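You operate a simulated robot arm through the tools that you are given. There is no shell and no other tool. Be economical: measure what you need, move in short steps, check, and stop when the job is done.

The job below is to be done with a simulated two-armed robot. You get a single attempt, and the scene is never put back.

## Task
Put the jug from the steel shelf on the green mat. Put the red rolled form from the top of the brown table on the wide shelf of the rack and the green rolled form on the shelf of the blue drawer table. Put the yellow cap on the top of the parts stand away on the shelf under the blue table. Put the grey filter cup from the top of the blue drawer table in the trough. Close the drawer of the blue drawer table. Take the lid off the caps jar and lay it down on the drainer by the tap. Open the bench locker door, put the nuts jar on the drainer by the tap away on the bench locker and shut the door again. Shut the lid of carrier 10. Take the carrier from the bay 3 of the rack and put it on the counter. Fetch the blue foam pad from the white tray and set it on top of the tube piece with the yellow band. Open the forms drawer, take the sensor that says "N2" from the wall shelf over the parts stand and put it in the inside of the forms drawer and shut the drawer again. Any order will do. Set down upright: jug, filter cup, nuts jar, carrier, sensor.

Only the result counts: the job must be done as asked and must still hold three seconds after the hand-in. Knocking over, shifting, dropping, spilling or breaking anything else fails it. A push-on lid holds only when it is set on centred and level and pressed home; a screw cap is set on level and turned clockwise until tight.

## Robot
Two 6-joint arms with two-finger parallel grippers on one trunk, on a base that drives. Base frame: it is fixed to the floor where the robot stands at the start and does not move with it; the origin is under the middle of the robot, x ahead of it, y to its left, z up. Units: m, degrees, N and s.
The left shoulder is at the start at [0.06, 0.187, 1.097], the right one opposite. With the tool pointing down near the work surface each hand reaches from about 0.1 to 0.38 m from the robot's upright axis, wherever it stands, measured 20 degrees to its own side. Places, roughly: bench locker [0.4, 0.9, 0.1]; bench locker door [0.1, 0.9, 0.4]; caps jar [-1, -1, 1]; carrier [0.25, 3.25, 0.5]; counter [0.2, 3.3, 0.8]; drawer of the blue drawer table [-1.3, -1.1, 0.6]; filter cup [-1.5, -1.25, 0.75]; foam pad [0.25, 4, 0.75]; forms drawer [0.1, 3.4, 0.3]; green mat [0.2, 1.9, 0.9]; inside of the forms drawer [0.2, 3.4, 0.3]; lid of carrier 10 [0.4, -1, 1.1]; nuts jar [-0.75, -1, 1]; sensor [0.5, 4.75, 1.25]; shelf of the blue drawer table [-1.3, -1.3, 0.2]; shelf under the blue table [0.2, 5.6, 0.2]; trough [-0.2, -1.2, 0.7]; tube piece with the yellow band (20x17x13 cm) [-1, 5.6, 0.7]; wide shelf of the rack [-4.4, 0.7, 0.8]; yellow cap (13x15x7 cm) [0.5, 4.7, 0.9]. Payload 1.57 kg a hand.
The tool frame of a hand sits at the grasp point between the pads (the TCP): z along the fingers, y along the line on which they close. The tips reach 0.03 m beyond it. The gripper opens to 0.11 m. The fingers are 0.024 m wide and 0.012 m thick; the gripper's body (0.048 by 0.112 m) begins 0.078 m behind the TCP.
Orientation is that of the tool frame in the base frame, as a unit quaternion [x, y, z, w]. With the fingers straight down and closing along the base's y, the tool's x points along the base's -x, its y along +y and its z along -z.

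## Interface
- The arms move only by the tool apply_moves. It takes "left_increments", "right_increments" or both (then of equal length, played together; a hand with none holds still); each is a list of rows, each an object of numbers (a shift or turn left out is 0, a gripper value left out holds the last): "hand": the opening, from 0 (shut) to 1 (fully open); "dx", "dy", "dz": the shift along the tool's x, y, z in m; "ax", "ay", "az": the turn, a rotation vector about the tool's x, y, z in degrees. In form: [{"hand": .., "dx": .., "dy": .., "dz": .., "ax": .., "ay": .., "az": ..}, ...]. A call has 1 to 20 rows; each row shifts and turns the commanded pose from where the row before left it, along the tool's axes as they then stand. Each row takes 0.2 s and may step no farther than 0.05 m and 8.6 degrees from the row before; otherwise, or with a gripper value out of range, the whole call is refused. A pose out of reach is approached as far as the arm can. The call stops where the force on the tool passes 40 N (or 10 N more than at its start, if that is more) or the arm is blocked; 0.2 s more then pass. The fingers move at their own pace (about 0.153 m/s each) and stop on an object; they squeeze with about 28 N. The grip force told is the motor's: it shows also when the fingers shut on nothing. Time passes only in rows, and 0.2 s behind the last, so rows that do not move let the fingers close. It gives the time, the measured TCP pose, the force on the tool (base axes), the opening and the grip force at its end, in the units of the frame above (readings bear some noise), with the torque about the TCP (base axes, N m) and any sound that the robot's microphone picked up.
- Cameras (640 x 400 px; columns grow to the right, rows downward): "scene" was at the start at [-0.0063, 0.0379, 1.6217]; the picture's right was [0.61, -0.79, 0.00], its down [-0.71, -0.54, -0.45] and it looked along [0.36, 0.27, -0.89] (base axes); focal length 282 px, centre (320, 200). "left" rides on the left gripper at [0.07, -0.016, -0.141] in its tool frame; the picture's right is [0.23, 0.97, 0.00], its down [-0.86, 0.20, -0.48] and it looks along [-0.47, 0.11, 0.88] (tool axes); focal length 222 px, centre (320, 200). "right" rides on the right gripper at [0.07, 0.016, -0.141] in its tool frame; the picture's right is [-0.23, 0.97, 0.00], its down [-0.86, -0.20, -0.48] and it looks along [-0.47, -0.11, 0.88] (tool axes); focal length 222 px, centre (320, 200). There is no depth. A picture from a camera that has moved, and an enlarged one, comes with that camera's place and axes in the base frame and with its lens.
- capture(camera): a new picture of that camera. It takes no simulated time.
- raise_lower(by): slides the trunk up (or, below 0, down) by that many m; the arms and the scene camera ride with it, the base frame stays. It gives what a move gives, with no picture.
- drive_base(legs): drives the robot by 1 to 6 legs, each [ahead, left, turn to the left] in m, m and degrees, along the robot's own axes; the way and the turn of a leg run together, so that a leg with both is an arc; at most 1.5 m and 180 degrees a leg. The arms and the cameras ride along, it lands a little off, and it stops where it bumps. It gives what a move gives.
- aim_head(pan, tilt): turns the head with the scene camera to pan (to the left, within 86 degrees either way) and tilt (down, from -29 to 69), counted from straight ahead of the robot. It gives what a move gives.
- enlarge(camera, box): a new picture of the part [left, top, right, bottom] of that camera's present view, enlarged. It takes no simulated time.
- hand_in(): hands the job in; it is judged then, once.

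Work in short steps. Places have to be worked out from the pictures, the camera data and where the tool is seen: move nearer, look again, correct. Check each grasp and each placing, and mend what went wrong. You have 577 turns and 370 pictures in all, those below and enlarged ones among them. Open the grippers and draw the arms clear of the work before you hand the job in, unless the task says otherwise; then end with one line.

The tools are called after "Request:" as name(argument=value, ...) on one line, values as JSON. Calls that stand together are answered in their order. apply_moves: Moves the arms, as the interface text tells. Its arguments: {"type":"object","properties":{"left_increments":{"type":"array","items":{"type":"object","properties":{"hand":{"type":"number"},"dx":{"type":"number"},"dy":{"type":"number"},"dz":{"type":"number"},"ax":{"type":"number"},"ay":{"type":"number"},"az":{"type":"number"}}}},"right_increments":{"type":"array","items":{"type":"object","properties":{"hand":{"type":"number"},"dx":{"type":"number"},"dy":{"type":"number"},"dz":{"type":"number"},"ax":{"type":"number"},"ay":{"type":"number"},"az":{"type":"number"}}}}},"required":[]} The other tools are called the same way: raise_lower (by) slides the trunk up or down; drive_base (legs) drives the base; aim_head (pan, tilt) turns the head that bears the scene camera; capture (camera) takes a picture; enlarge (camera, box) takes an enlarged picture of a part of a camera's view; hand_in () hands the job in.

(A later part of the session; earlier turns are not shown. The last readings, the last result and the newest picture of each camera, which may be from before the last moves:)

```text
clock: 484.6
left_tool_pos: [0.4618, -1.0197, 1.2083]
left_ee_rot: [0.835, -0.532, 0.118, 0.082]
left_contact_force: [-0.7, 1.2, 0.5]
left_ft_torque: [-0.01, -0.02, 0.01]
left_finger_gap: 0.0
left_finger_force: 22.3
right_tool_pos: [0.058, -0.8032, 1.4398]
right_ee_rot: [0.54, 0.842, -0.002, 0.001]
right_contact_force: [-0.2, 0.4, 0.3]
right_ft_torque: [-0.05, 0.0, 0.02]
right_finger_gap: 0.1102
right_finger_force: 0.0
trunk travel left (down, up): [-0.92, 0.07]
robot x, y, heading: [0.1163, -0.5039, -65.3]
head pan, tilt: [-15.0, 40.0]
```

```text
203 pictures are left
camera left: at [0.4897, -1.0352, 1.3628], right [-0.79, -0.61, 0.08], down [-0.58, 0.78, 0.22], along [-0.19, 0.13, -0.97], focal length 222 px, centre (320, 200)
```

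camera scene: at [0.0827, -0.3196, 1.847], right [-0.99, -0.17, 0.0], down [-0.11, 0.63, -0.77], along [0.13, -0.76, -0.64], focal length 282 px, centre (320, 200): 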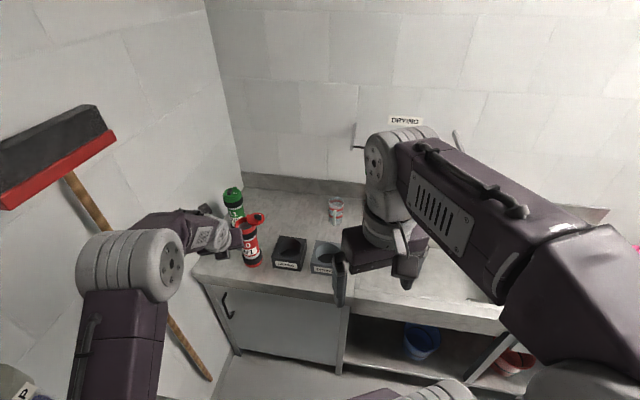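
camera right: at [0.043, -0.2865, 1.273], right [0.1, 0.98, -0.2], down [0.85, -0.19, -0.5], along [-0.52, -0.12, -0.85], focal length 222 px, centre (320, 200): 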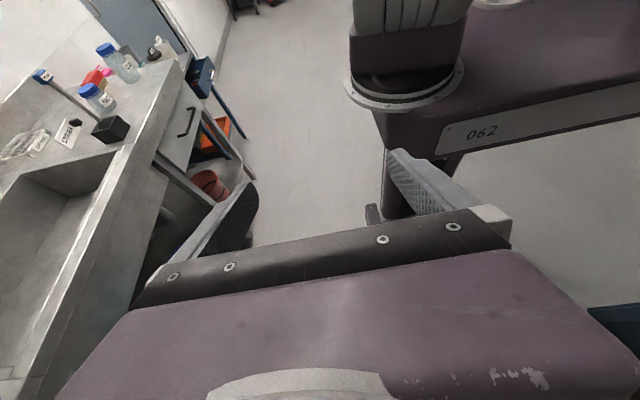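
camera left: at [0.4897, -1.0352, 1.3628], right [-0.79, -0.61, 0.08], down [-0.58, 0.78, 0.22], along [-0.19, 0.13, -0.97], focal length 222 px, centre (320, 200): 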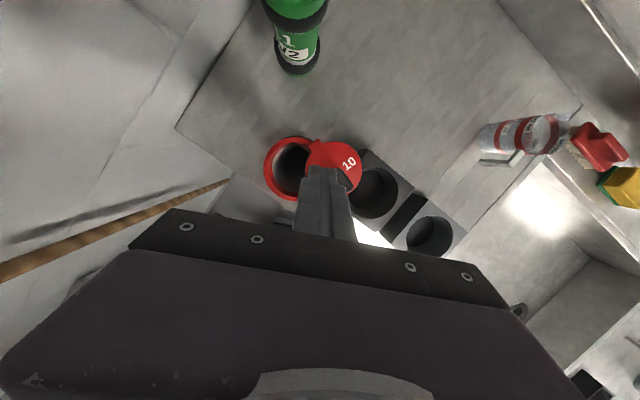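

Compute the peg start behind the knob: move over (-0.037,-0.041) then down 0.061.

Request:
apply_moves(left_increments=[{"dx": 0.0105, "dy": 0.0256, "dz": 0.0034}, {"dx": 0.0104, "dy": 0.0256, "dz": 0.0034}, {}])

Request:
capture(camera="left")

Request:
enlarge(camera="scene", box=[200, 200, 340, 300])

```text
clock: 485.4
left_tool_pos: [0.4256, -1.065, 1.2066]
left_ee_rot: [0.835, -0.532, 0.115, 0.083]
left_contact_force: [0.4, 0.7, -0.1]
left_ft_torque: [0.0, -0.02, -0.01]
left_finger_gap: 0.0001
left_finger_force: 21.7
right_tool_pos: [0.0591, -0.8092, 1.4385]
right_ee_rot: [0.539, 0.842, -0.002, -0.002]
right_contact_force: [-0.7, -0.5, 0.9]
right_ft_torque: [0.0, 0.02, 0.02]
right_finger_gap: 0.11
right_finger_force: 0.0
trunk travel left (down, up): [-0.92, 0.07]
robot x, y, heading: [0.1132, -0.4972, -65.7]
head pan, tilt: [-15.0, 40.0]
```

```text
202 pictures are left
camera left: at [0.4528, -1.0821, 1.3604], right [-0.79, -0.61, 0.08], down [-0.58, 0.78, 0.22], along [-0.19, 0.13, -0.97], focal length 222 px, centre (320, 200)
```

left: 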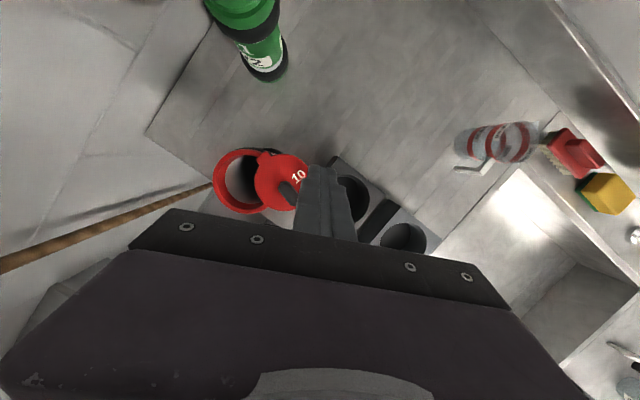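

```text
4.00 times, centred on (270, 250) of scene
camera zoom: at [0.1083, -0.5305, 1.847], right [-0.99, -0.16, 0.0], down [-0.11, 0.63, -0.77], along [0.13, -0.76, -0.64], focal length 1129 px, centre (520, 0)
```

zoom: 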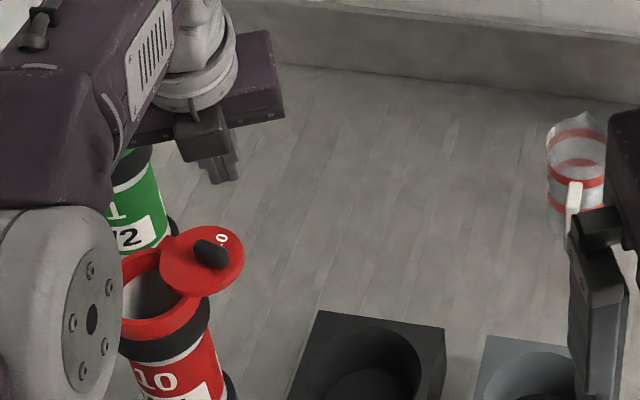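

Peg is just behind the knob. Lower 0.06.

Request:
apply_moves(left_increments=[{"dx": -0.0085, "dz": 0.0288}, {"dx": -0.0085, "dz": 0.0288}, {}])

Request:
capture(camera="left")

```text
clock: 486.2
left_tool_pos: [0.4248, -1.0656, 1.1443]
left_ee_rot: [0.834, -0.533, 0.116, 0.082]
left_contact_force: [0.0, 0.7, 0.1]
left_ft_torque: [-0.02, 0.0, 0.01]
left_finger_gap: 0.0
left_finger_force: 21.1
right_tool_pos: [0.0589, -0.8098, 1.4389]
right_ee_rot: [0.54, 0.841, -0.001, 0.0]
right_contact_force: [-0.8, 0.5, 0.1]
right_ft_torque: [0.01, -0.04, 0.01]
right_finger_gap: 0.11
right_finger_force: 0.1
trunk travel left (down, up): [-0.92, 0.07]
robot x, y, heading: [0.1143, -0.5013, -65.7]
head pan, tilt: [-15.0, 40.0]
```

```text
200 pictures are left
camera left: at [0.4523, -1.0816, 1.2985], right [-0.79, -0.61, 0.08], down [-0.58, 0.78, 0.22], along [-0.19, 0.13, -0.97], focal length 222 px, centre (320, 200)
```

left: 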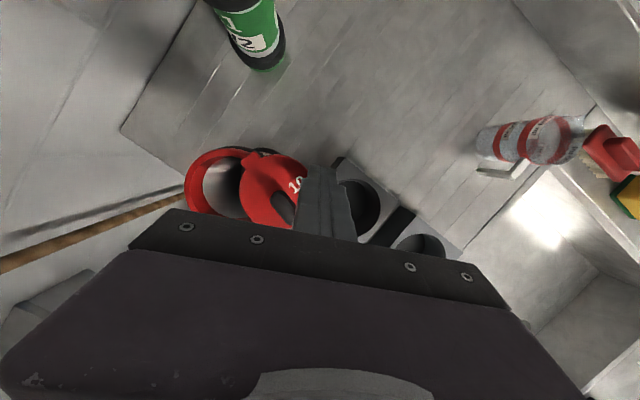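

Push along the arc – first half.

Request:
apply_moves(left_increments=[{"dx": -0.00995, "dy": -0.0066, "dz": -0.003}, {"dx": -0.0187, "dy": -0.0065, "dz": -0.0056}, {"dx": -0.0152, "dy": -0.0134, "dz": -0.0047}])

Request:
capture(camera="left")

```text
clock: 487.0
left_tool_pos: [0.4273, -1.0115, 1.1435]
left_ee_rot: [0.835, -0.533, 0.115, 0.082]
left_contact_force: [0.3, -0.9, -0.3]
left_ft_torque: [-0.02, 0.03, 0.0]
left_finger_gap: 0.0003
left_finger_force: 20.8
right_tool_pos: [0.0583, -0.8089, 1.4388]
right_ee_rot: [0.541, 0.841, -0.001, -0.001]
right_contact_force: [0.0, 0.4, -0.1]
right_ft_torque: [0.0, 0.01, 0.02]
right_finger_gap: 0.11
right_finger_force: 0.1
trunk travel left (down, up): [-0.92, 0.07]
robot x, y, heading: [0.1153, -0.5002, -65.4]
head pan, tilt: [-15.0, 40.0]
```

```text
199 pictures are left
camera left: at [0.456, -1.0285, 1.2987], right [-0.79, -0.61, 0.08], down [-0.58, 0.78, 0.22], along [-0.19, 0.13, -0.97], focal length 222 px, centre (320, 200)
```

left: 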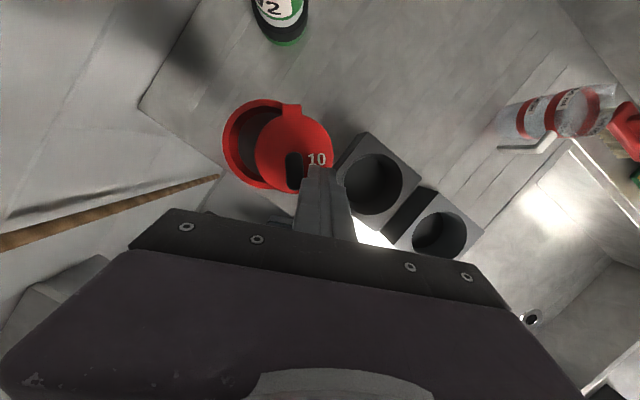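

The lid is swinging. Second half.

Request:
apply_moves(left_increments=[{"dx": -0.0094, "dy": -0.0185, "dz": -0.003}, {"dx": -0.0019, "dy": -0.0203, "dz": -0.0008}, {"dx": 0.001, "dy": -0.0095, "dz": 0.0002}])

Request:
capture(camera="left")

```text
clock: 487.8
left_tool_pos: [0.468, -0.9814, 1.1462]
left_ee_rot: [0.835, -0.532, 0.116, 0.082]
left_contact_force: [0.3, 0.4, 1.1]
left_ft_torque: [-0.01, -0.01, -0.01]
left_finger_gap: 0.0
left_finger_force: 21.7
right_tool_pos: [0.0594, -0.8101, 1.4386]
right_ee_rot: [0.541, 0.841, -0.001, 0.0]
right_contact_force: [0.0, 0.5, -0.4]
right_ft_torque: [0.03, -0.02, 0.01]
right_finger_gap: 0.11
right_finger_force: 0.0
trunk travel left (down, up): [-0.92, 0.07]
robot x, y, heading: [0.1139, -0.5017, -65.7]
head pan, tilt: [-15.0, 40.0]
```

```text
198 pictures are left
camera left: at [0.4961, -0.9985, 1.3008], right [-0.79, -0.61, 0.08], down [-0.58, 0.78, 0.22], along [-0.19, 0.13, -0.97], focal length 222 px, centre (320, 200)
```

left: 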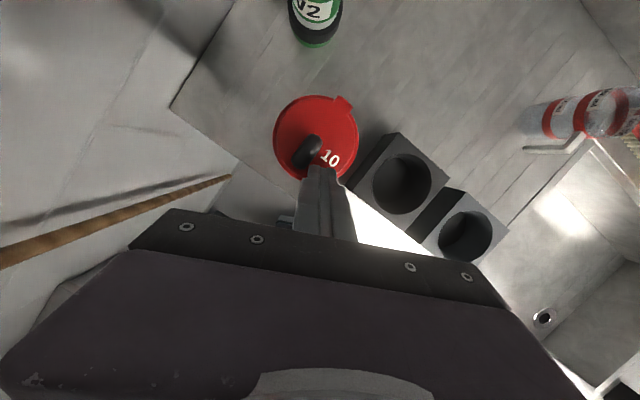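

Request:
enlarge(camera="left", box=[250, 70, 390, 190])

```text
3.33 times, centred on (320, 130) of left
camera zoom: at [0.4961, -0.9985, 1.3008], right [-0.79, -0.61, 0.08], down [-0.58, 0.78, 0.22], along [-0.19, 0.13, -0.97], focal length 740 px, centre (320, 433)
```

zoom: 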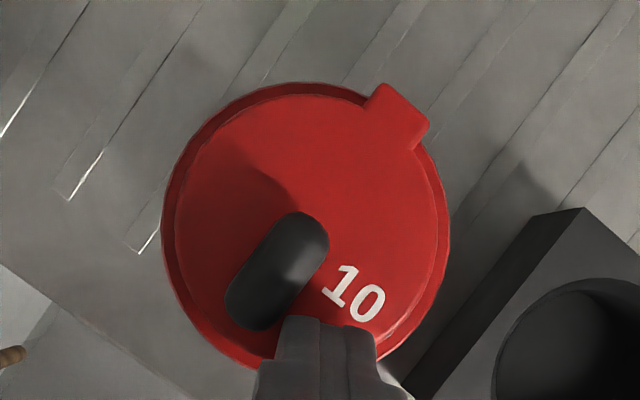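

Nearly concentric. Push a few mm more along the tangent to its stop.

Request:
apply_moves(left_increments=[{"dx": 0.0033, "dy": -0.0049, "dz": 0.0009}, {"dx": 0.0033, "dy": -0.0049, "dz": 0.0009}])

Request:
enlarge(camera="left", box=[250, 70, 390, 190])

```text
clock: 488.4
left_tool_pos: [0.4809, -0.9834, 1.1463]
left_ee_rot: [0.834, -0.532, 0.116, 0.083]
left_contact_force: [0.3, -0.3, 0.8]
left_ft_torque: [0.0, 0.02, 0.0]
left_finger_gap: 0.0
left_finger_force: 21.1
right_tool_pos: [0.0598, -0.8096, 1.4386]
right_ee_rot: [0.54, 0.842, -0.002, -0.001]
right_contact_force: [-0.5, -0.7, 0.4]
right_ft_torque: [-0.02, -0.01, 0.01]
right_finger_gap: 0.1101
right_finger_force: 0.0
trunk travel left (down, up): [-0.92, 0.07]
robot x, y, heading: [0.1138, -0.5005, -65.6]
head pan, tilt: [-15.0, 40.0]
```

```text
3.33 times, centred on (320, 130) of left
camera zoom: at [0.5085, -1.0001, 1.3006], right [-0.79, -0.61, 0.08], down [-0.58, 0.78, 0.22], along [-0.19, 0.13, -0.97], focal length 740 px, centre (320, 433)
```

zoom: 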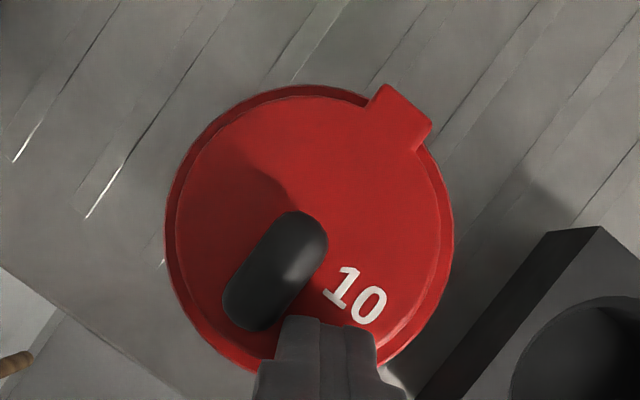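

The lid is at its stop (the carrier began to slide with it), so it's shut. Lift away.

Request:
apply_moves(left_increments=[{"dx": -0.003, "dy": 0.006}, {"dz": -0.045, "dx": 0.013}, {"dz": -0.03, "dx": 0.01}])

Request:
drive_base(legs=[[-0.25, 0, 0]])

Request:
enlarge(camera="scene", box=[200, 180, 340, 280])

```text
clock: 489.2
left_tool_pos: [0.4718, -0.9843, 1.2252]
left_ee_rot: [0.835, -0.531, 0.116, 0.081]
left_contact_force: [0.4, -0.7, 0.7]
left_ft_torque: [-0.04, -0.02, -0.02]
left_finger_gap: 0.0
left_finger_force: 21.2
right_tool_pos: [0.058, -0.8086, 1.4388]
right_ee_rot: [0.54, 0.841, 0.0, 0.0]
right_contact_force: [0.5, -0.7, 0.8]
right_ft_torque: [0.0, 0.02, 0.01]
right_finger_gap: 0.11
right_finger_force: 0.1
trunk travel left (down, up): [-0.92, 0.07]
robot x, y, heading: [0.1146, -0.5004, -65.8]
head pan, tilt: [-15.0, 40.0]
```

```text
clock: 491.0
left_tool_pos: [0.3675, -0.7582, 1.2239]
left_ee_rot: [0.833, -0.535, 0.114, 0.081]
left_contact_force: [-0.8, -0.2, -0.4]
left_ft_torque: [0.0, 0.0, 0.01]
left_finger_gap: 0.0
left_finger_force: 21.6
right_tool_pos: [-0.0436, -0.5815, 1.4389]
right_ee_rot: [0.543, 0.839, 0.001, -0.002]
right_contact_force: [-0.3, -0.6, -0.6]
right_ft_torque: [-0.02, 0.01, -0.01]
right_finger_gap: 0.11
right_finger_force: 0.1
trunk travel left (down, up): [-0.92, 0.07]
robot x, y, heading: [0.0106, -0.2746, -65.9]
head pan, tilt: [-15.0, 40.0]
```

```text
4.00 times, centred on (270, 230) of scene
camera zoom: at [0.006, -0.305, 1.847], right [-0.99, -0.16, 0.0], down [-0.1, 0.64, -0.76], along [0.12, -0.75, -0.64], focal length 1129 px, centre (520, 80)
```

zoom: 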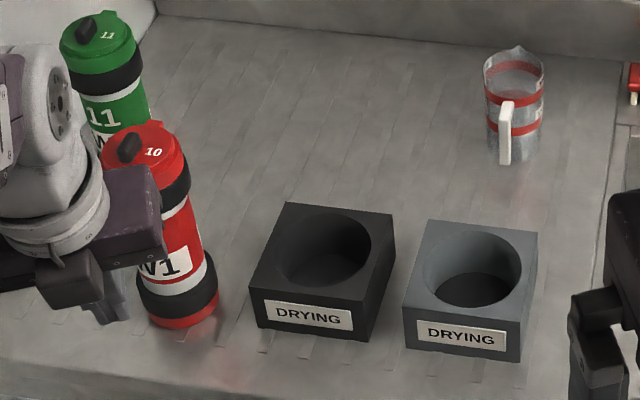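

Carrier 10's lid is shut like its neighbour's. Now the green roll: back off, face the brown table, lower the trunk and roll the hand 90° so the fingers close across the roll.

Request:
drive_base(legs=[[-0.4, 0, 0], [0, 0, 65.9], [-0.15, 0.05, 0]])

Request:
raise_lower(by=-0.2)

Request:
apply_moves(left_increments=[{"az": -8.2, "hand": 0.6}, {"az": -8.2}, {"az": -8.2}, {"az": -8.2}, {"az": -8.2}, {"az": -8.2}, {"az": -8.2}, {"az": -8.2}, {"az": -8.2}, {"az": -8.2}, {"az": -8.0}, {}])

Request:
capture(camera="left")

```text
clock: 497.4
left_tool_pos: [0.292, 0.2639, 1.2228]
left_ee_rot: [0.99, 0.003, 0.14, 0.006]
left_contact_force: [0.7, -1.2, 0.7]
left_ft_torque: [0.0, 0.01, 0.04]
left_finger_gap: 0.0
left_finger_force: 21.2
right_tool_pos: [-0.039, -0.039, 1.4381]
right_ee_rot: [0.002, 1.0, 0.0, -0.001]
right_contact_force: [0.9, 0.2, -0.5]
right_ft_torque: [-0.01, 0.03, -0.02]
right_finger_gap: 0.1097
right_finger_force: 0.0
trunk travel left (down, up): [-0.92, 0.07]
robot x, y, heading: [-0.2999, 0.1404, -0.2]
head pan, tilt: [-15.0, 40.0]
```

```text
clock: 499.6
left_tool_pos: [0.2886, 0.2637, 1.0251]
left_ee_rot: [0.99, 0.002, 0.141, 0.006]
left_contact_force: [0.6, -0.1, 0.3]
left_ft_torque: [0.0, -0.02, 0.02]
left_finger_gap: 0.0002
left_finger_force: 20.9
right_tool_pos: [-0.0427, -0.0387, 1.2401]
right_ee_rot: [0.002, 1.0, -0.001, 0.001]
right_contact_force: [0.7, -0.2, -0.1]
right_ft_torque: [-0.02, 0.04, 0.0]
right_finger_gap: 0.11
right_finger_force: 0.1
trunk travel left (down, up): [-0.72, 0.27]
robot x, y, heading: [-0.2978, 0.1408, -0.4]
head pan, tilt: [-15.0, 40.0]
```

```text
clock: 502.1
left_tool_pos: [0.2888, 0.2647, 1.0256]
left_ee_rot: [0.699, 0.702, 0.095, 0.104]
left_contact_force: [0.1, 0.9, 0.7]
left_ft_torque: [-0.02, 0.02, 0.02]
left_finger_gap: 0.0659
left_finger_force: 0.2
right_tool_pos: [-0.0428, -0.0372, 1.2383]
right_ee_rot: [0.001, 1.0, -0.001, 0.0]
right_contact_force: [-0.8, -0.5, 0.5]
right_ft_torque: [-0.01, 0.01, 0.01]
right_finger_gap: 0.1102
right_finger_force: 0.1
trunk travel left (down, up): [-0.72, 0.27]
robot x, y, heading: [-0.2977, 0.1405, -0.4]
head pan, tilt: [-15.0, 40.0]
```

```text
194 pictures are left
camera left: at [0.2335, 0.3354, 1.1543], right [0.93, 0.23, 0.27], down [0.06, -0.85, 0.53], along [0.35, -0.48, -0.81], focal length 222 px, centre (320, 200)
```

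left: 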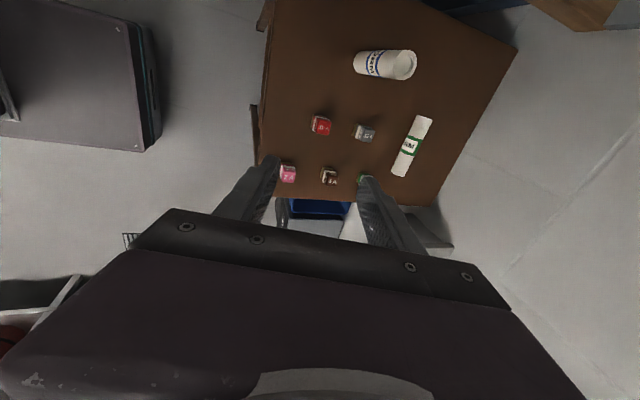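

Green roll centre (0.551,0.2525), along y. Make the hand fully vertical (turn 16° about its x).

Request:
apply_moves(left_increments=[{"ax": 8.1}, {"ax": 8.1}, {}])

Request:
drive_base(legs=[[0.2, 0, 0.4]])

Request:
capture(camera="left")

```text
clock: 502.9
left_tool_pos: [0.289, 0.2639, 1.0249]
left_ee_rot: [0.707, 0.708, -0.004, 0.004]
left_contact_force: [-1.0, 1.2, 0.7]
left_ft_torque: [-0.02, -0.03, 0.03]
left_finger_gap: 0.0661
left_finger_force: 0.1
right_tool_pos: [-0.0445, -0.0387, 1.2393]
right_ee_rot: [0.002, 1.0, 0.0, 0.001]
right_contact_force: [0.5, 0.2, 0.3]
right_ft_torque: [0.03, -0.01, 0.02]
right_finger_gap: 0.1103
right_finger_force: 0.1
trunk travel left (down, up): [-0.72, 0.27]
robot x, y, heading: [-0.2972, 0.1425, -0.4]
head pan, tilt: [-15.0, 40.0]
```

```text
clock: 504.5
left_tool_pos: [0.4831, 0.271, 1.026]
left_ee_rot: [0.703, 0.711, -0.003, 0.005]
left_contact_force: [0.3, -0.2, 0.0]
left_ft_torque: [-0.01, -0.01, 0.0]
left_finger_gap: 0.0661
left_finger_force: 0.1
right_tool_pos: [0.154, -0.0367, 1.2404]
right_ee_rot: [-0.003, 1.0, -0.001, 0.001]
right_contact_force: [-0.8, 0.4, -0.4]
right_ft_torque: [0.0, -0.01, 0.02]
right_finger_gap: 0.1102
right_finger_force: 0.1
trunk travel left (down, up): [-0.72, 0.27]
robot x, y, heading: [-0.1079, 0.1445, -0.1]
head pan, tilt: [-15.0, 40.0]
```

```text
193 pictures are left
camera left: at [0.4657, 0.3411, 1.165], right [0.97, 0.24, 0.0], down [0.21, -0.85, 0.49], along [0.12, -0.48, -0.87], focal length 222 px, centre (320, 200)
```

left: 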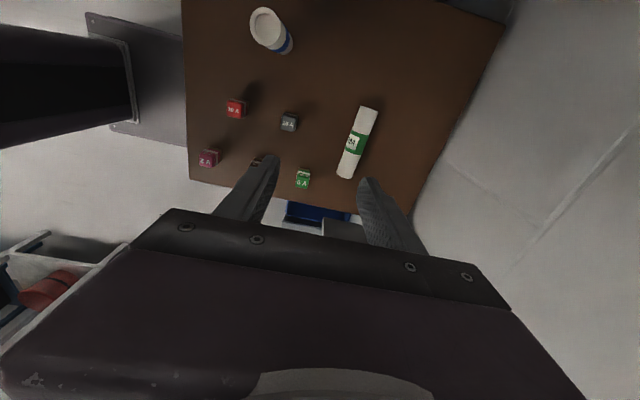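

Green roll now at (0.553,0.257). Advance 0.045 with the base and the rest with the arm, then descend in view.

Request:
drive_base(legs=[[0.045, 0, 0]])

Request:
apply_moves(left_increments=[{"dy": 0.024, "dx": -0.014}, {"dz": 0.05}, {"dz": 0.05}, {"dz": 0.02}, {}])

Request:
capture(camera="left")

```text
clock: 505.4
left_tool_pos: [0.5235, 0.2695, 1.0276]
left_ee_rot: [0.703, 0.712, -0.002, 0.007]
left_contact_force: [-0.4, -0.4, -0.2]
left_ft_torque: [-0.02, -0.06, 0.0]
left_finger_gap: 0.0659
left_finger_force: 0.0
right_tool_pos: [0.1925, -0.0351, 1.2413]
right_ee_rot: [-0.004, 1.0, -0.001, 0.003]
right_contact_force: [-0.6, 0.0, 1.0]
right_ft_torque: [0.01, -0.07, -0.03]
right_finger_gap: 0.1103
right_finger_force: 0.1
trunk travel left (down, up): [-0.72, 0.27]
robot x, y, heading: [-0.061, 0.14, 0.4]
head pan, tilt: [-15.0, 40.0]
```

```text
clock: 506.6
left_tool_pos: [0.5325, 0.2599, 0.9044]
left_ee_rot: [0.703, 0.711, -0.003, 0.006]
left_contact_force: [-0.2, 0.4, 0.0]
left_ft_torque: [-0.03, -0.01, -0.03]
left_finger_gap: 0.0661
left_finger_force: 0.1
left hand out of reach, approached as far as the arm can: row 1
right_tool_pos: [0.1989, -0.036, 1.2394]
right_ee_rot: [-0.004, 1.0, -0.002, 0.0]
right_contact_force: [0.0, 0.1, 1.0]
right_ft_torque: [0.0, 0.01, 0.01]
right_finger_gap: 0.1099
right_finger_force: 0.0
trunk travel left (down, up): [-0.72, 0.27]
robot x, y, heading: [-0.0621, 0.1411, 0.3]
head pan, tilt: [-15.0, 40.0]
```

```text
192 pictures are left
camera left: at [0.5154, 0.3307, 1.0428], right [0.97, 0.24, 0.0], down [0.21, -0.85, 0.49], along [0.12, -0.48, -0.87], focal length 222 px, centre (320, 200)
```

left: 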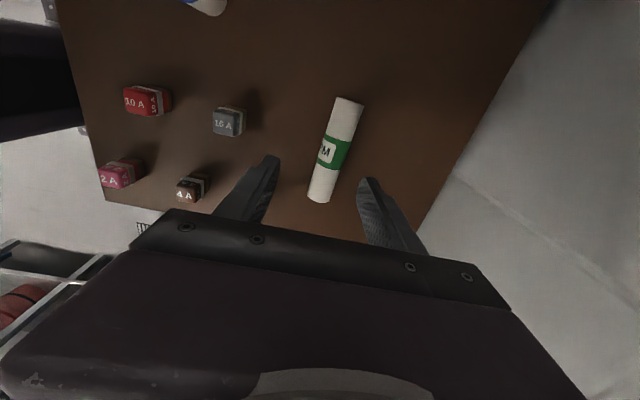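

Request:
apply_moves(left_increments=[{"dz": 0.03}, {"dy": 0.018, "dx": -0.003}, {"dz": 0.03}, {"dz": 0.02}, {}])

Request:
capture(camera="left")

```text
clock: 507.8
left_tool_pos: [0.5212, 0.2591, 0.8256]
left_ee_rot: [0.703, 0.711, -0.004, 0.005]
left_contact_force: [0.2, -0.3, -0.4]
left_ft_torque: [-0.01, -0.01, -0.02]
left_finger_gap: 0.0663
left_finger_force: 0.1
left hand out of reach, approached as far as the arm can: row 2, 3, 4
right_tool_pos: [0.1986, -0.0348, 1.2386]
right_ee_rot: [-0.004, 1.0, -0.002, 0.0]
right_contact_force: [0.7, -0.9, -0.5]
right_ft_torque: [-0.04, 0.04, -0.03]
right_finger_gap: 0.1099
right_finger_force: 0.1
trunk travel left (down, up): [-0.72, 0.27]
robot x, y, heading: [-0.0603, 0.1408, 0.4]
head pan, tilt: [-15.0, 40.0]
```

```text
191 pictures are left
camera left: at [0.5051, 0.3304, 0.9646], right [0.97, 0.24, 0.0], down [0.21, -0.85, 0.49], along [0.12, -0.48, -0.87], focal length 222 px, centre (320, 200)
```

left: 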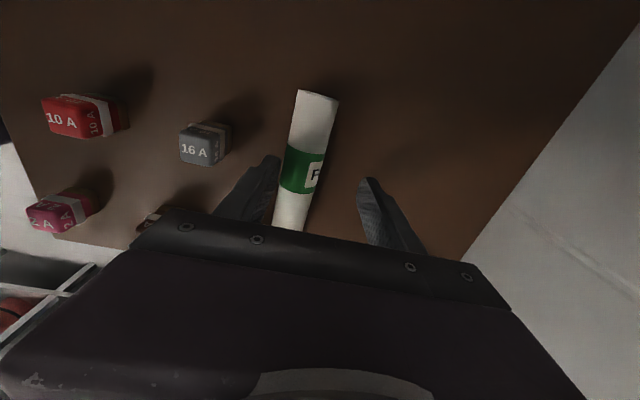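

The roll got nudged toward me but lies between the fingers. Lower 0.022 with the trunk and close.

Request:
raise_lower(by=-0.02)

Request:
apply_moves(left_increments=[{"hand": 0.45}, {"hand": 0.3}, {"hand": 0.2}, {"hand": 0.1}, {"hand": 0.1}])

Request:
capture(camera="left")

```text
clock: 508.5
left_tool_pos: [0.5231, 0.2589, 0.8107]
left_ee_rot: [0.703, 0.711, -0.001, 0.009]
left_contact_force: [0.2, 2.9, 37.4]
left_ft_torque: [0.47, 1.41, -0.13]
left_finger_gap: 0.0652
left_finger_force: 0.0
right_tool_pos: [0.1957, -0.0368, 1.2207]
right_ee_rot: [-0.004, 1.0, -0.001, 0.002]
right_contact_force: [-0.2, 0.4, 0.3]
right_ft_torque: [-0.03, -0.01, 0.01]
right_finger_gap: 0.1099
right_finger_force: 0.2
trunk travel left (down, up): [-0.7, 0.29]
robot x, y, heading: [-0.0593, 0.1428, 0.0]
head pan, tilt: [-15.0, 40.0]
```

```text
clock: 509.0
left_tool_pos: [0.5198, 0.2574, 0.8106]
left_ee_rot: [0.703, 0.712, -0.003, 0.005]
left_contact_force: [-3.2, 1.0, 30.8]
left_ft_torque: [0.34, 0.86, 0.1]
left_finger_gap: 0.0357
left_finger_force: 2.2
right_tool_pos: [0.1952, -0.0359, 1.2191]
right_ee_rot: [-0.004, 1.0, -0.001, 0.001]
right_contact_force: [0.0, 0.1, 0.3]
right_ft_torque: [0.01, 0.01, 0.04]
right_finger_gap: 0.11
right_finger_force: 0.1
trunk travel left (down, up): [-0.7, 0.29]
robot x, y, heading: [-0.0602, 0.1404, 0.3]
head pan, tilt: [-15.0, 40.0]
stopped in row 2 (left hand): the force on the tool passed its limit (the readings are from after the stop); the commanded pose is now the measured one
```

```text
190 pictures are left
camera left: at [0.5028, 0.3299, 0.95], right [0.97, 0.24, 0.0], down [0.21, -0.85, 0.49], along [0.12, -0.48, -0.87], focal length 222 px, centre (320, 200)
```

left: 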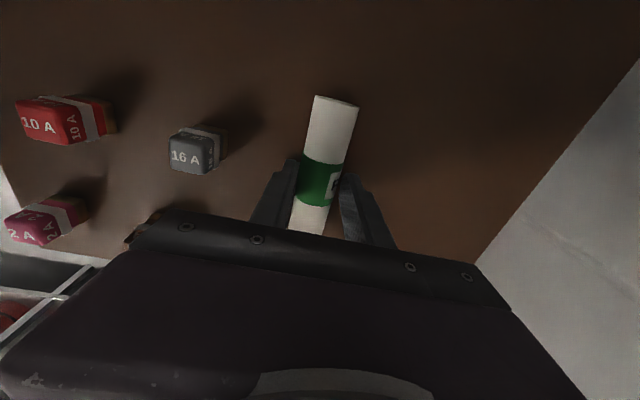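

Tips are on the table (z≈0.78). Raise 3 mm and finish closing.

Request:
apply_moves(left_increments=[{"dz": -0.004, "hand": 0.3}, {"hand": 0.2}, {"hand": 0.1}, {"hand": 0.1}, {"hand": 0.1}])

Request:
capture(camera="left")

```text
clock: 510.2
left_tool_pos: [0.5201, 0.258, 0.8098]
left_ee_rot: [0.703, 0.711, -0.005, 0.003]
left_contact_force: [6.3, -1.6, 13.7]
left_ft_torque: [0.1, -0.44, -0.1]
left_finger_gap: 0.028
left_finger_force: 27.9
right_tool_pos: [0.1971, -0.0362, 1.2188]
right_ee_rot: [-0.003, 1.0, -0.001, 0.002]
right_contact_force: [-0.1, 0.4, 0.4]
right_ft_torque: [0.04, 0.03, 0.0]
right_finger_gap: 0.1101
right_finger_force: 0.0
trunk travel left (down, up): [-0.7, 0.29]
robot x, y, heading: [-0.0601, 0.143, 0.5]
head pan, tilt: [-15.0, 40.0]
```

```text
189 pictures are left
camera left: at [0.5038, 0.33, 0.9501], right [0.97, 0.24, -0.01], down [0.21, -0.85, 0.49], along [0.11, -0.48, -0.87], focal length 222 px, centre (320, 200)
```

left: 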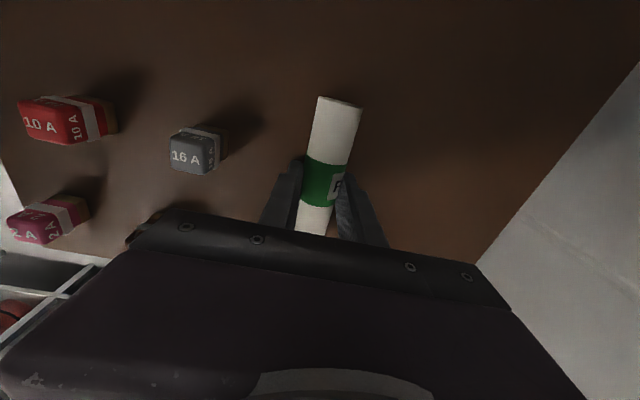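

Green roll gripped. Lift and check.

Request:
raise_lower(by=0.2)

Request:
capture(camera="left")

Request:
drive_base(legs=[[-0.7, 0, 0]])

Request:
aim_head(pan=0, tilt=35)

Request:
capture(camera="scene")

```text
clock: 512.4
left_tool_pos: [0.5201, 0.2593, 1.0085]
left_ee_rot: [0.703, 0.711, -0.006, 0.003]
left_contact_force: [0.0, 0.4, -0.3]
left_ft_torque: [0.01, 0.0, 0.0]
left_finger_gap: 0.0278
left_finger_force: 27.3
right_tool_pos: [0.1991, -0.0355, 1.419]
right_ee_rot: [-0.003, 1.0, -0.001, 0.0]
right_contact_force: [0.2, 0.1, -0.2]
right_ft_torque: [-0.01, 0.01, 0.01]
right_finger_gap: 0.1102
right_finger_force: 0.1
trunk travel left (down, up): [-0.9, 0.09]
robot x, y, heading: [-0.0599, 0.1399, 0.4]
head pan, tilt: [-15.0, 40.0]
```

```text
188 pictures are left
camera left: at [0.5041, 0.3306, 1.1491], right [0.97, 0.24, -0.01], down [0.21, -0.85, 0.49], along [0.11, -0.48, -0.87], focal length 222 px, centre (320, 200)
```

left: 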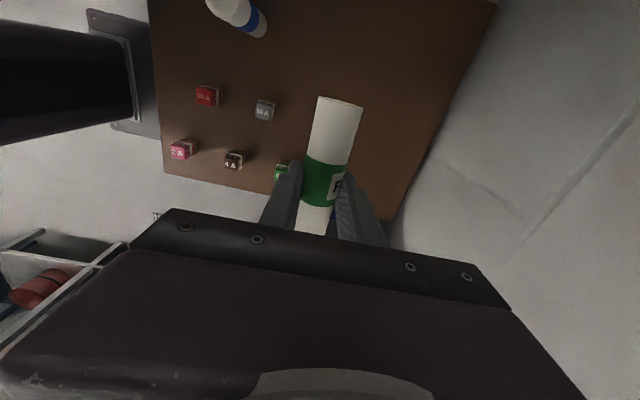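

```text
clock: 516.2
left_tool_pos: [-0.1773, 0.252, 1.0101]
left_ee_rot: [0.707, 0.707, -0.007, 0.002]
left_contact_force: [0.5, 0.1, -0.3]
left_ft_torque: [0.01, 0.0, -0.01]
left_finger_gap: 0.0275
left_finger_force: 27.4
right_tool_pos: [-0.5014, -0.0385, 1.4184]
right_ee_rot: [0.002, 1.0, -0.002, -0.001]
right_contact_force: [0.9, 0.3, 0.4]
right_ft_torque: [-0.02, 0.0, -0.03]
right_finger_gap: 0.1102
right_finger_force: 0.0
trunk travel left (down, up): [-0.9, 0.09]
robot x, y, heading: [-0.757, 0.1436, -0.5]
head pan, tilt: [-15.0, 40.0]
```

```text
clock: 517.0
left_tool_pos: [-0.1774, 0.2525, 1.0095]
left_ee_rot: [0.707, 0.708, -0.006, 0.003]
left_contact_force: [-0.1, 0.2, 0.1]
left_ft_torque: [0.0, 0.03, -0.02]
left_finger_gap: 0.0278
left_finger_force: 27.7
right_tool_pos: [-0.5043, -0.0373, 1.4193]
right_ee_rot: [0.003, 1.0, -0.002, 0.0]
right_contact_force: [0.6, 0.2, 0.4]
right_ft_torque: [0.0, -0.04, 0.02]
right_finger_gap: 0.1098
right_finger_force: 0.0
trunk travel left (down, up): [-0.9, 0.09]
robot x, y, heading: [-0.759, 0.1408, -0.4]
head pan, tilt: [0.0, 35.0]
```

```text
187 pictures are left
camera scene: at [-0.7282, 0.1419, 1.8346], right [-0.01, -1.0, 0.0], down [-0.57, 0.0, -0.82], along [0.82, -0.01, -0.57], focal length 282 px, centre (320, 200)
```

scene: 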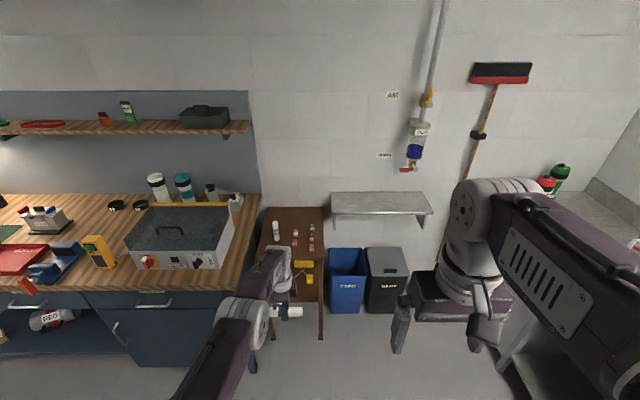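

The rest of the table stands. Now to the blue drawer table: bring the hand to the level camera-up pose (roll then stands upright), and drive there facing -y.

Request:
apply_moves(left_increments=[{"az": 8.2}, {"az": 8.2}, {"az": 8.2}, {"az": 8.2}, {"az": 8.2}, {"az": 8.2}, {"az": 8.2}, {"az": 8.2}, {"az": 8.2}, {"az": 8.2}, {"az": 8.0}, {}])

Request:
apply_moves(left_increments=[{"ay": 8.2}, {"ay": 8.2}, {"ay": 8.2}, {"ay": 8.2}, {"ay": 8.2}, {"ay": 8.2}, {"ay": 8.2}, {"ay": 8.2}, {"ay": 8.2}, {"ay": 8.2}, {"ay": 8.0}, {}])

Request:
drive_base(legs=[[-0.05, -0.35, 0], [0, 0, -90], [0, -0.6, 0]])

Request:
aim_head(pan=0, tilt=35)

Request:
capture(camera="scene")

Request:
capture(camera="left")

```text
clock: 519.6
left_tool_pos: [-0.1773, 0.2529, 1.0094]
left_ee_rot: [1.0, -0.001, -0.003, 0.006]
left_contact_force: [0.9, 0.1, -0.6]
left_ft_torque: [-0.02, -0.02, 0.0]
left_finger_gap: 0.0275
left_finger_force: 27.9
right_tool_pos: [-0.5032, -0.0376, 1.4202]
right_ee_rot: [0.002, 1.0, -0.002, 0.0]
right_contact_force: [-0.6, -0.8, -0.3]
right_ft_torque: [0.02, 0.03, 0.0]
right_finger_gap: 0.1098
right_finger_force: 0.0
trunk travel left (down, up): [-0.9, 0.09]
robot x, y, heading: [-0.7592, 0.1395, -0.5]
head pan, tilt: [0.0, 35.0]
```

```text
clock: 522.2
left_tool_pos: [-0.1789, 0.2733, 1.0078]
left_ee_rot: [0.848, -0.001, 0.529, -0.039]
left_contact_force: [0.2, 0.7, 0.2]
left_ft_torque: [0.01, 0.01, 0.0]
left_finger_gap: 0.0275
left_finger_force: 28.1
left hand out of reach, approached as far as the arm can: row 4, 5, 6, 7
right_tool_pos: [-0.5027, -0.0382, 1.4192]
right_ee_rot: [0.002, 1.0, -0.001, 0.0]
right_contact_force: [0.0, 0.1, -1.1]
right_ft_torque: [-0.02, -0.01, 0.04]
right_finger_gap: 0.1098
right_finger_force: 0.1
trunk travel left (down, up): [-0.9, 0.09]
robot x, y, heading: [-0.7608, 0.1455, -0.6]
head pan, tilt: [0.0, 35.0]
```

```text
clock: 531.4
left_tool_pos: [-1.3043, -0.7709, 1.007]
left_ee_rot: [-0.587, 0.613, -0.393, -0.354]
left_contact_force: [-1.1, -0.8, -0.7]
left_ft_torque: [-0.01, 0.05, 0.0]
left_finger_gap: 0.0275
left_finger_force: 27.5
right_tool_pos: [-1.6019, -0.4339, 1.4189]
right_ee_rot: [0.722, 0.692, -0.001, -0.002]
right_contact_force: [1.4, 0.0, -0.2]
right_ft_torque: [0.0, 0.04, -0.04]
right_finger_gap: 0.1099
right_finger_force: 0.1
trunk travel left (down, up): [-0.9, 0.09]
robot x, y, heading: [-1.4105, -0.188, -92.5]
head pan, tilt: [0.0, 35.0]
```

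```text
clock: 532.0
left_tool_pos: [-1.3044, -0.7697, 1.0081]
left_ee_rot: [-0.588, 0.612, -0.394, -0.352]
left_contact_force: [-0.4, 0.1, 0.1]
left_ft_torque: [0.01, -0.02, 0.0]
left_finger_gap: 0.0276
left_finger_force: 28.0
right_tool_pos: [-1.6031, -0.4348, 1.4184]
right_ee_rot: [0.722, 0.692, -0.001, -0.001]
right_contact_force: [-0.4, 0.1, 0.9]
right_ft_torque: [0.02, 0.03, -0.03]
right_finger_gap: 0.1101
right_finger_force: 0.1
trunk travel left (down, up): [-0.9, 0.09]
robot x, y, heading: [-1.4152, -0.1837, -92.7]
head pan, tilt: [0.0, 35.0]
```

```text
186 pictures are left
camera scene: at [-1.4103, -0.2136, 1.8346], right [-1.0, 0.05, 0.0], down [0.03, 0.57, -0.82], along [-0.04, -0.82, -0.57], focal length 282 px, centre (320, 200)
```

scene: 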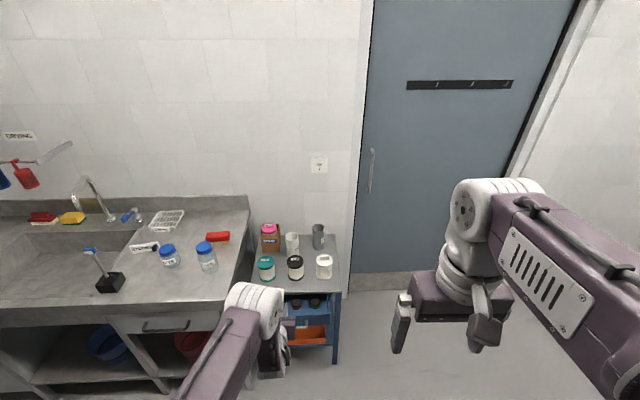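

```text
185 pictures are left
camera left: at [-1.2969, -0.6743, 1.1333], right [-0.99, -0.1, 0.14], down [-0.16, 0.81, -0.57], along [-0.05, -0.58, -0.81], focal length 222 px, centre (320, 200)
```

left: 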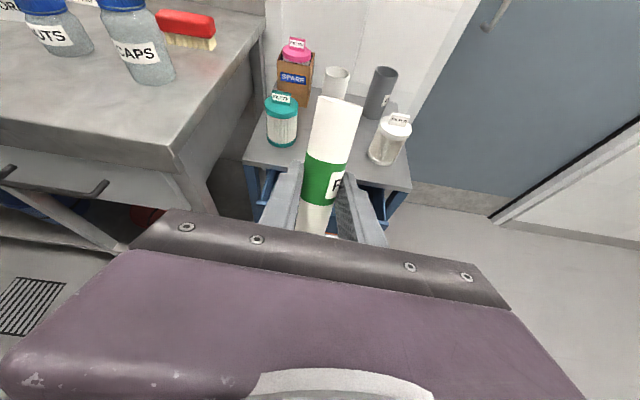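

Request:
enlarge(camera="scene", box=[230, 200, 370, 380])

Request:
enlarge(camera="scene", box=[80, 190, 260, 310])

```text
2.22 times, centred on (300, 290) of scene
camera zoom: at [-1.4103, -0.2136, 1.8346], right [-1.0, 0.05, 0.0], down [0.03, 0.57, -0.82], along [-0.04, -0.82, -0.57], focal length 627 px, centre (364, 0)
```

zoom: 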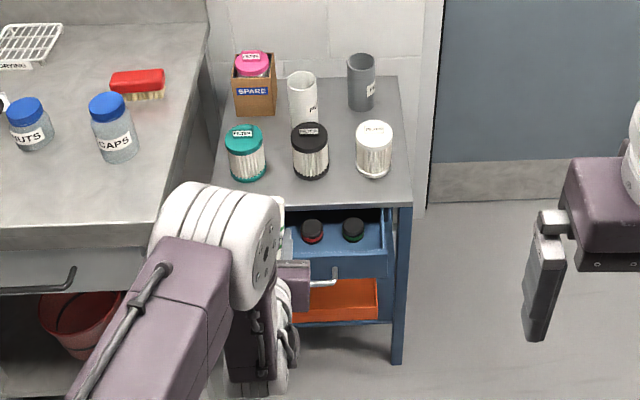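

```text
3.33 times, centred on (170, 250) of scene
camera zoom: at [-1.4103, -0.2136, 1.8346], right [-1.0, 0.05, 0.0], down [0.03, 0.57, -0.82], along [-0.04, -0.82, -0.57], focal length 941 px, centre (820, 33)
```

zoom: 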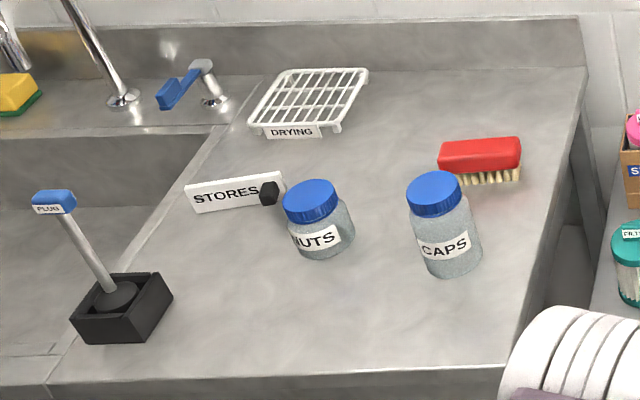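

The grey cup stands on the blue table (top z≈0.69, x -1.55…-1.11, front y≈-1.06); shelf z≈0.21. Lower the trunk to look at the shelf level.

Request:
raise_lower(by=-0.4)

Request:
raise_lower(by=-0.2)

Request:
apply_moves(left_increments=[{"ay": 8}, {"ay": 8}, {"ay": 8}, {}])

Request:
capture(camera="left")

Request:
capture(camera="scene")

```text
clock: 535.8
left_tool_pos: [-1.306, -0.7708, 0.6077]
left_ee_rot: [-0.588, 0.613, -0.394, -0.352]
left_contact_force: [-0.8, -0.2, -0.3]
left_ft_torque: [-0.01, 0.03, 0.02]
left_finger_gap: 0.0277
left_finger_force: 27.7
right_tool_pos: [-1.6032, -0.4351, 1.0186]
right_ee_rot: [0.723, 0.691, -0.002, -0.001]
right_contact_force: [-0.2, 0.0, 0.6]
right_ft_torque: [0.0, 0.0, 0.01]
right_finger_gap: 0.1099
right_finger_force: 0.1
trunk travel left (down, up): [-0.5, 0.49]
robot x, y, heading: [-1.4155, -0.1849, -92.6]
head pan, tilt: [0.0, 35.0]
```

```text
clock: 538.0
left_tool_pos: [-1.3051, -0.7707, 0.4083]
left_ee_rot: [-0.588, 0.613, -0.393, -0.352]
left_contact_force: [0.0, -0.2, -0.3]
left_ft_torque: [-0.04, 0.0, 0.05]
left_finger_gap: 0.0277
left_finger_force: 27.8
right_tool_pos: [-1.6037, -0.4351, 0.8184]
right_ee_rot: [0.722, 0.692, -0.001, -0.001]
right_contact_force: [0.0, -0.7, -0.1]
right_ft_torque: [0.04, 0.0, 0.02]
right_finger_gap: 0.1098
right_finger_force: 0.1
trunk travel left (down, up): [-0.3, 0.69]
robot x, y, heading: [-1.4138, -0.1862, -92.6]
head pan, tilt: [0.0, 35.0]
```

```text
clock: 539.0
left_tool_pos: [-1.306, -0.7697, 0.4076]
left_ee_rot: [-0.494, 0.524, -0.509, -0.472]
left_contact_force: [-0.2, 0.2, -0.7]
left_ft_torque: [0.0, 0.03, -0.01]
left_finger_gap: 0.0278
left_finger_force: 28.1
right_tool_pos: [-1.6033, -0.4339, 0.8192]
right_ee_rot: [0.722, 0.692, -0.002, -0.001]
right_contact_force: [-0.1, 0.5, 0.3]
right_ft_torque: [0.0, -0.01, 0.02]
right_finger_gap: 0.1102
right_finger_force: 0.1
trunk travel left (down, up): [-0.3, 0.69]
robot x, y, heading: [-1.4105, -0.1866, -92.6]
head pan, tilt: [0.0, 35.0]
```

```text
182 pictures are left
camera left: at [-1.2947, -0.6319, 0.483], right [-0.99, -0.01, 0.16], down [-0.14, 0.51, -0.85], along [-0.07, -0.86, -0.5], focal length 222 px, centre (320, 200)
```

left: 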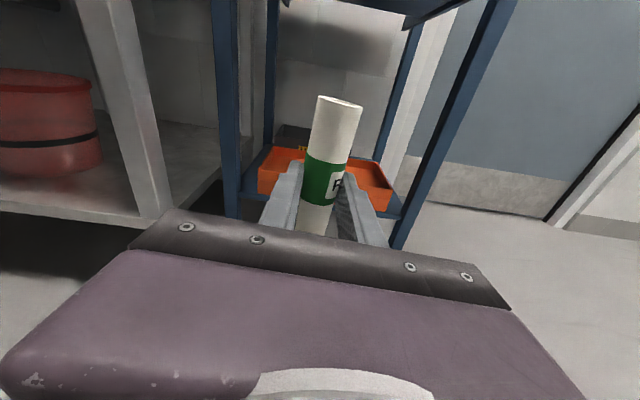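

```text
181 pictures are left
camera scene: at [-1.4114, -0.2135, 1.2346], right [-1.0, 0.05, 0.0], down [0.03, 0.57, -0.82], along [-0.04, -0.82, -0.57], focal length 282 px, centre (320, 200)
```

scene: 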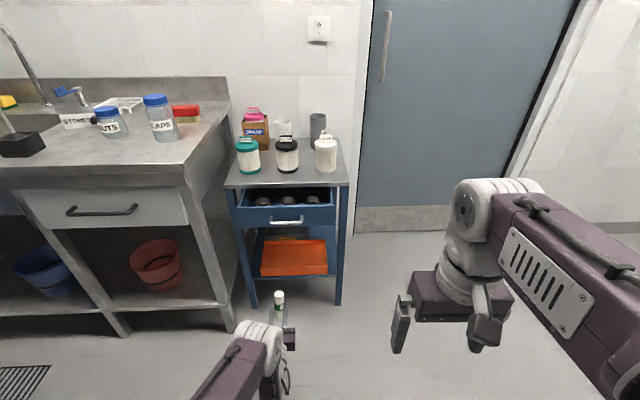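

Request:
enlarge(camera="scene", box=[220, 170, 360, 310])

```text
2.86 times, centred on (290, 240) of scene
camera zoom: at [-1.4114, -0.2135, 1.2346], right [-1.0, 0.05, 0.0], down [0.03, 0.57, -0.82], along [-0.04, -0.82, -0.57], focal length 806 px, centre (406, 86)
```

zoom: 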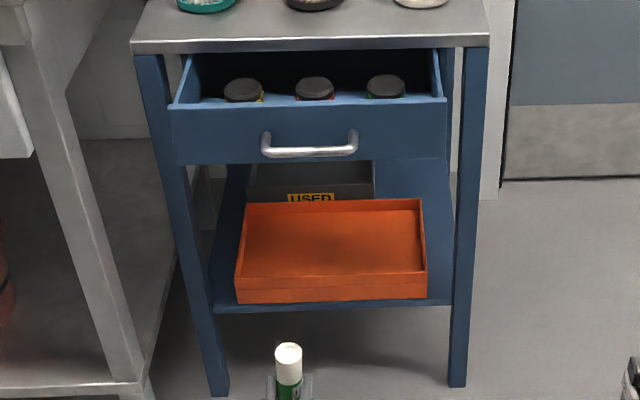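

The shelf holds an orange tray (front) and a USED box; the free area is behind the tray at right, ≈(-1.475,-1.34). To clear the tray walls I should hold the roll nearer its top, so I'll set it on the floor, and regrip 3.5 cm higher. First lower.

Request:
raise_lower(by=-0.29)

Request:
apply_moves(left_increments=[{"dx": -0.03}, {"dx": -0.02}, {}])

Request:
capture(camera="left")

```text
clock: 541.9
left_tool_pos: [-1.3044, -0.7699, 0.1181]
left_ee_rot: [-0.493, 0.526, -0.508, -0.472]
left_contact_force: [0.6, 0.4, -0.2]
left_ft_torque: [0.01, -0.01, 0.04]
left_finger_gap: 0.0275
left_finger_force: 28.2
right_tool_pos: [-1.6037, -0.4344, 0.5295]
right_ee_rot: [0.722, 0.692, -0.001, -0.001]
right_contact_force: [-0.2, -0.4, -0.1]
right_ft_torque: [-0.01, 0.03, -0.03]
right_finger_gap: 0.1101
right_finger_force: 0.1
trunk travel left (down, up): [-0.01, 0.98]
robot x, y, heading: [-1.4125, -0.1837, -92.5]
head pan, tilt: [0.0, 35.0]
```

```text
clock: 542.7
left_tool_pos: [-1.3039, -0.7692, 0.0679]
left_ee_rot: [-0.495, 0.524, -0.509, -0.471]
left_contact_force: [0.8, 0.5, 0.1]
left_ft_torque: [0.01, 0.0, 0.04]
left_finger_gap: 0.0274
left_finger_force: 28.2
right_tool_pos: [-1.6037, -0.4347, 0.5286]
right_ee_rot: [0.722, 0.691, -0.001, -0.001]
right_contact_force: [1.1, -0.4, 0.0]
right_ft_torque: [-0.04, -0.01, -0.01]
right_finger_gap: 0.1099
right_finger_force: 0.1
trunk travel left (down, up): [-0.01, 0.98]
robot x, y, heading: [-1.411, -0.1867, -92.5]
head pan, tilt: [0.0, 35.0]
```

```text
179 pictures are left
camera left: at [-1.2926, -0.6307, 0.1436], right [-0.99, -0.02, 0.16], down [-0.15, 0.51, -0.85], along [-0.07, -0.86, -0.51], focal length 222 px, centre (320, 200)
```

left: 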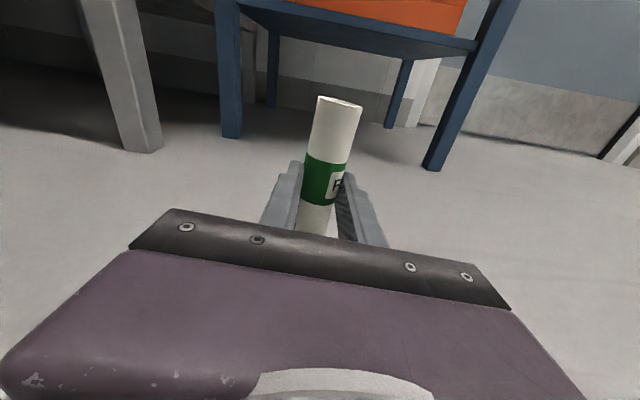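

Request:
apply_moves(left_increments=[{"dx": -0.005}])

Request:
apply_moves(left_increments=[{"dx": -0.004}])

Request:
apply_moves(left_increments=[{"dx": -0.003}])

```text
clock: 543.1
left_tool_pos: [-1.3026, -0.769, 0.0636]
left_ee_rot: [-0.494, 0.525, -0.509, -0.471]
left_contact_force: [0.6, 0.0, -0.8]
left_ft_torque: [0.02, 0.0, 0.0]
left_finger_gap: 0.0275
left_finger_force: 27.8
right_tool_pos: [-1.6043, -0.4338, 0.5283]
right_ee_rot: [0.722, 0.692, -0.001, -0.001]
right_contact_force: [-0.8, -0.4, -0.4]
right_ft_torque: [-0.01, 0.01, 0.02]
right_finger_gap: 0.1101
right_finger_force: 0.0
trunk travel left (down, up): [-0.01, 0.98]
robot x, y, heading: [-1.4163, -0.1872, -92.9]
head pan, tilt: [0.0, 35.0]
```

```text
clock: 543.5
left_tool_pos: [-1.3024, -0.7676, 0.0617]
left_ee_rot: [-0.494, 0.525, -0.509, -0.47]
left_contact_force: [-0.6, -1.2, 0.1]
left_ft_torque: [-0.01, -0.01, -0.01]
left_finger_gap: 0.0274
left_finger_force: 27.7
right_tool_pos: [-1.6038, -0.434, 0.5291]
right_ee_rot: [0.723, 0.691, -0.001, -0.001]
right_contact_force: [-1.0, 0.9, -0.3]
right_ft_torque: [-0.02, -0.02, 0.01]
right_finger_gap: 0.1099
right_finger_force: 0.3
trunk travel left (down, up): [-0.01, 0.98]
robot x, y, heading: [-1.4163, -0.186, -92.4]
head pan, tilt: [0.0, 35.0]
```

```text
clock: 543.9
left_tool_pos: [-1.3016, -0.7684, 0.0578]
left_ee_rot: [-0.494, 0.524, -0.51, -0.472]
left_contact_force: [-1.1, 0.4, 5.9]
left_ft_torque: [-0.06, 0.08, 0.03]
left_finger_gap: 0.0273
left_finger_force: 28.5
right_tool_pos: [-1.6039, -0.433, 0.5291]
right_ee_rot: [0.722, 0.692, 0.0, 0.0]
right_contact_force: [-0.1, -0.5, -0.5]
right_ft_torque: [-0.02, 0.01, 0.01]
right_finger_gap: 0.1099
right_finger_force: 0.0
trunk travel left (down, up): [-0.01, 0.98]
robot x, y, heading: [-1.412, -0.1829, -92.6]
head pan, tilt: [0.0, 35.0]
```

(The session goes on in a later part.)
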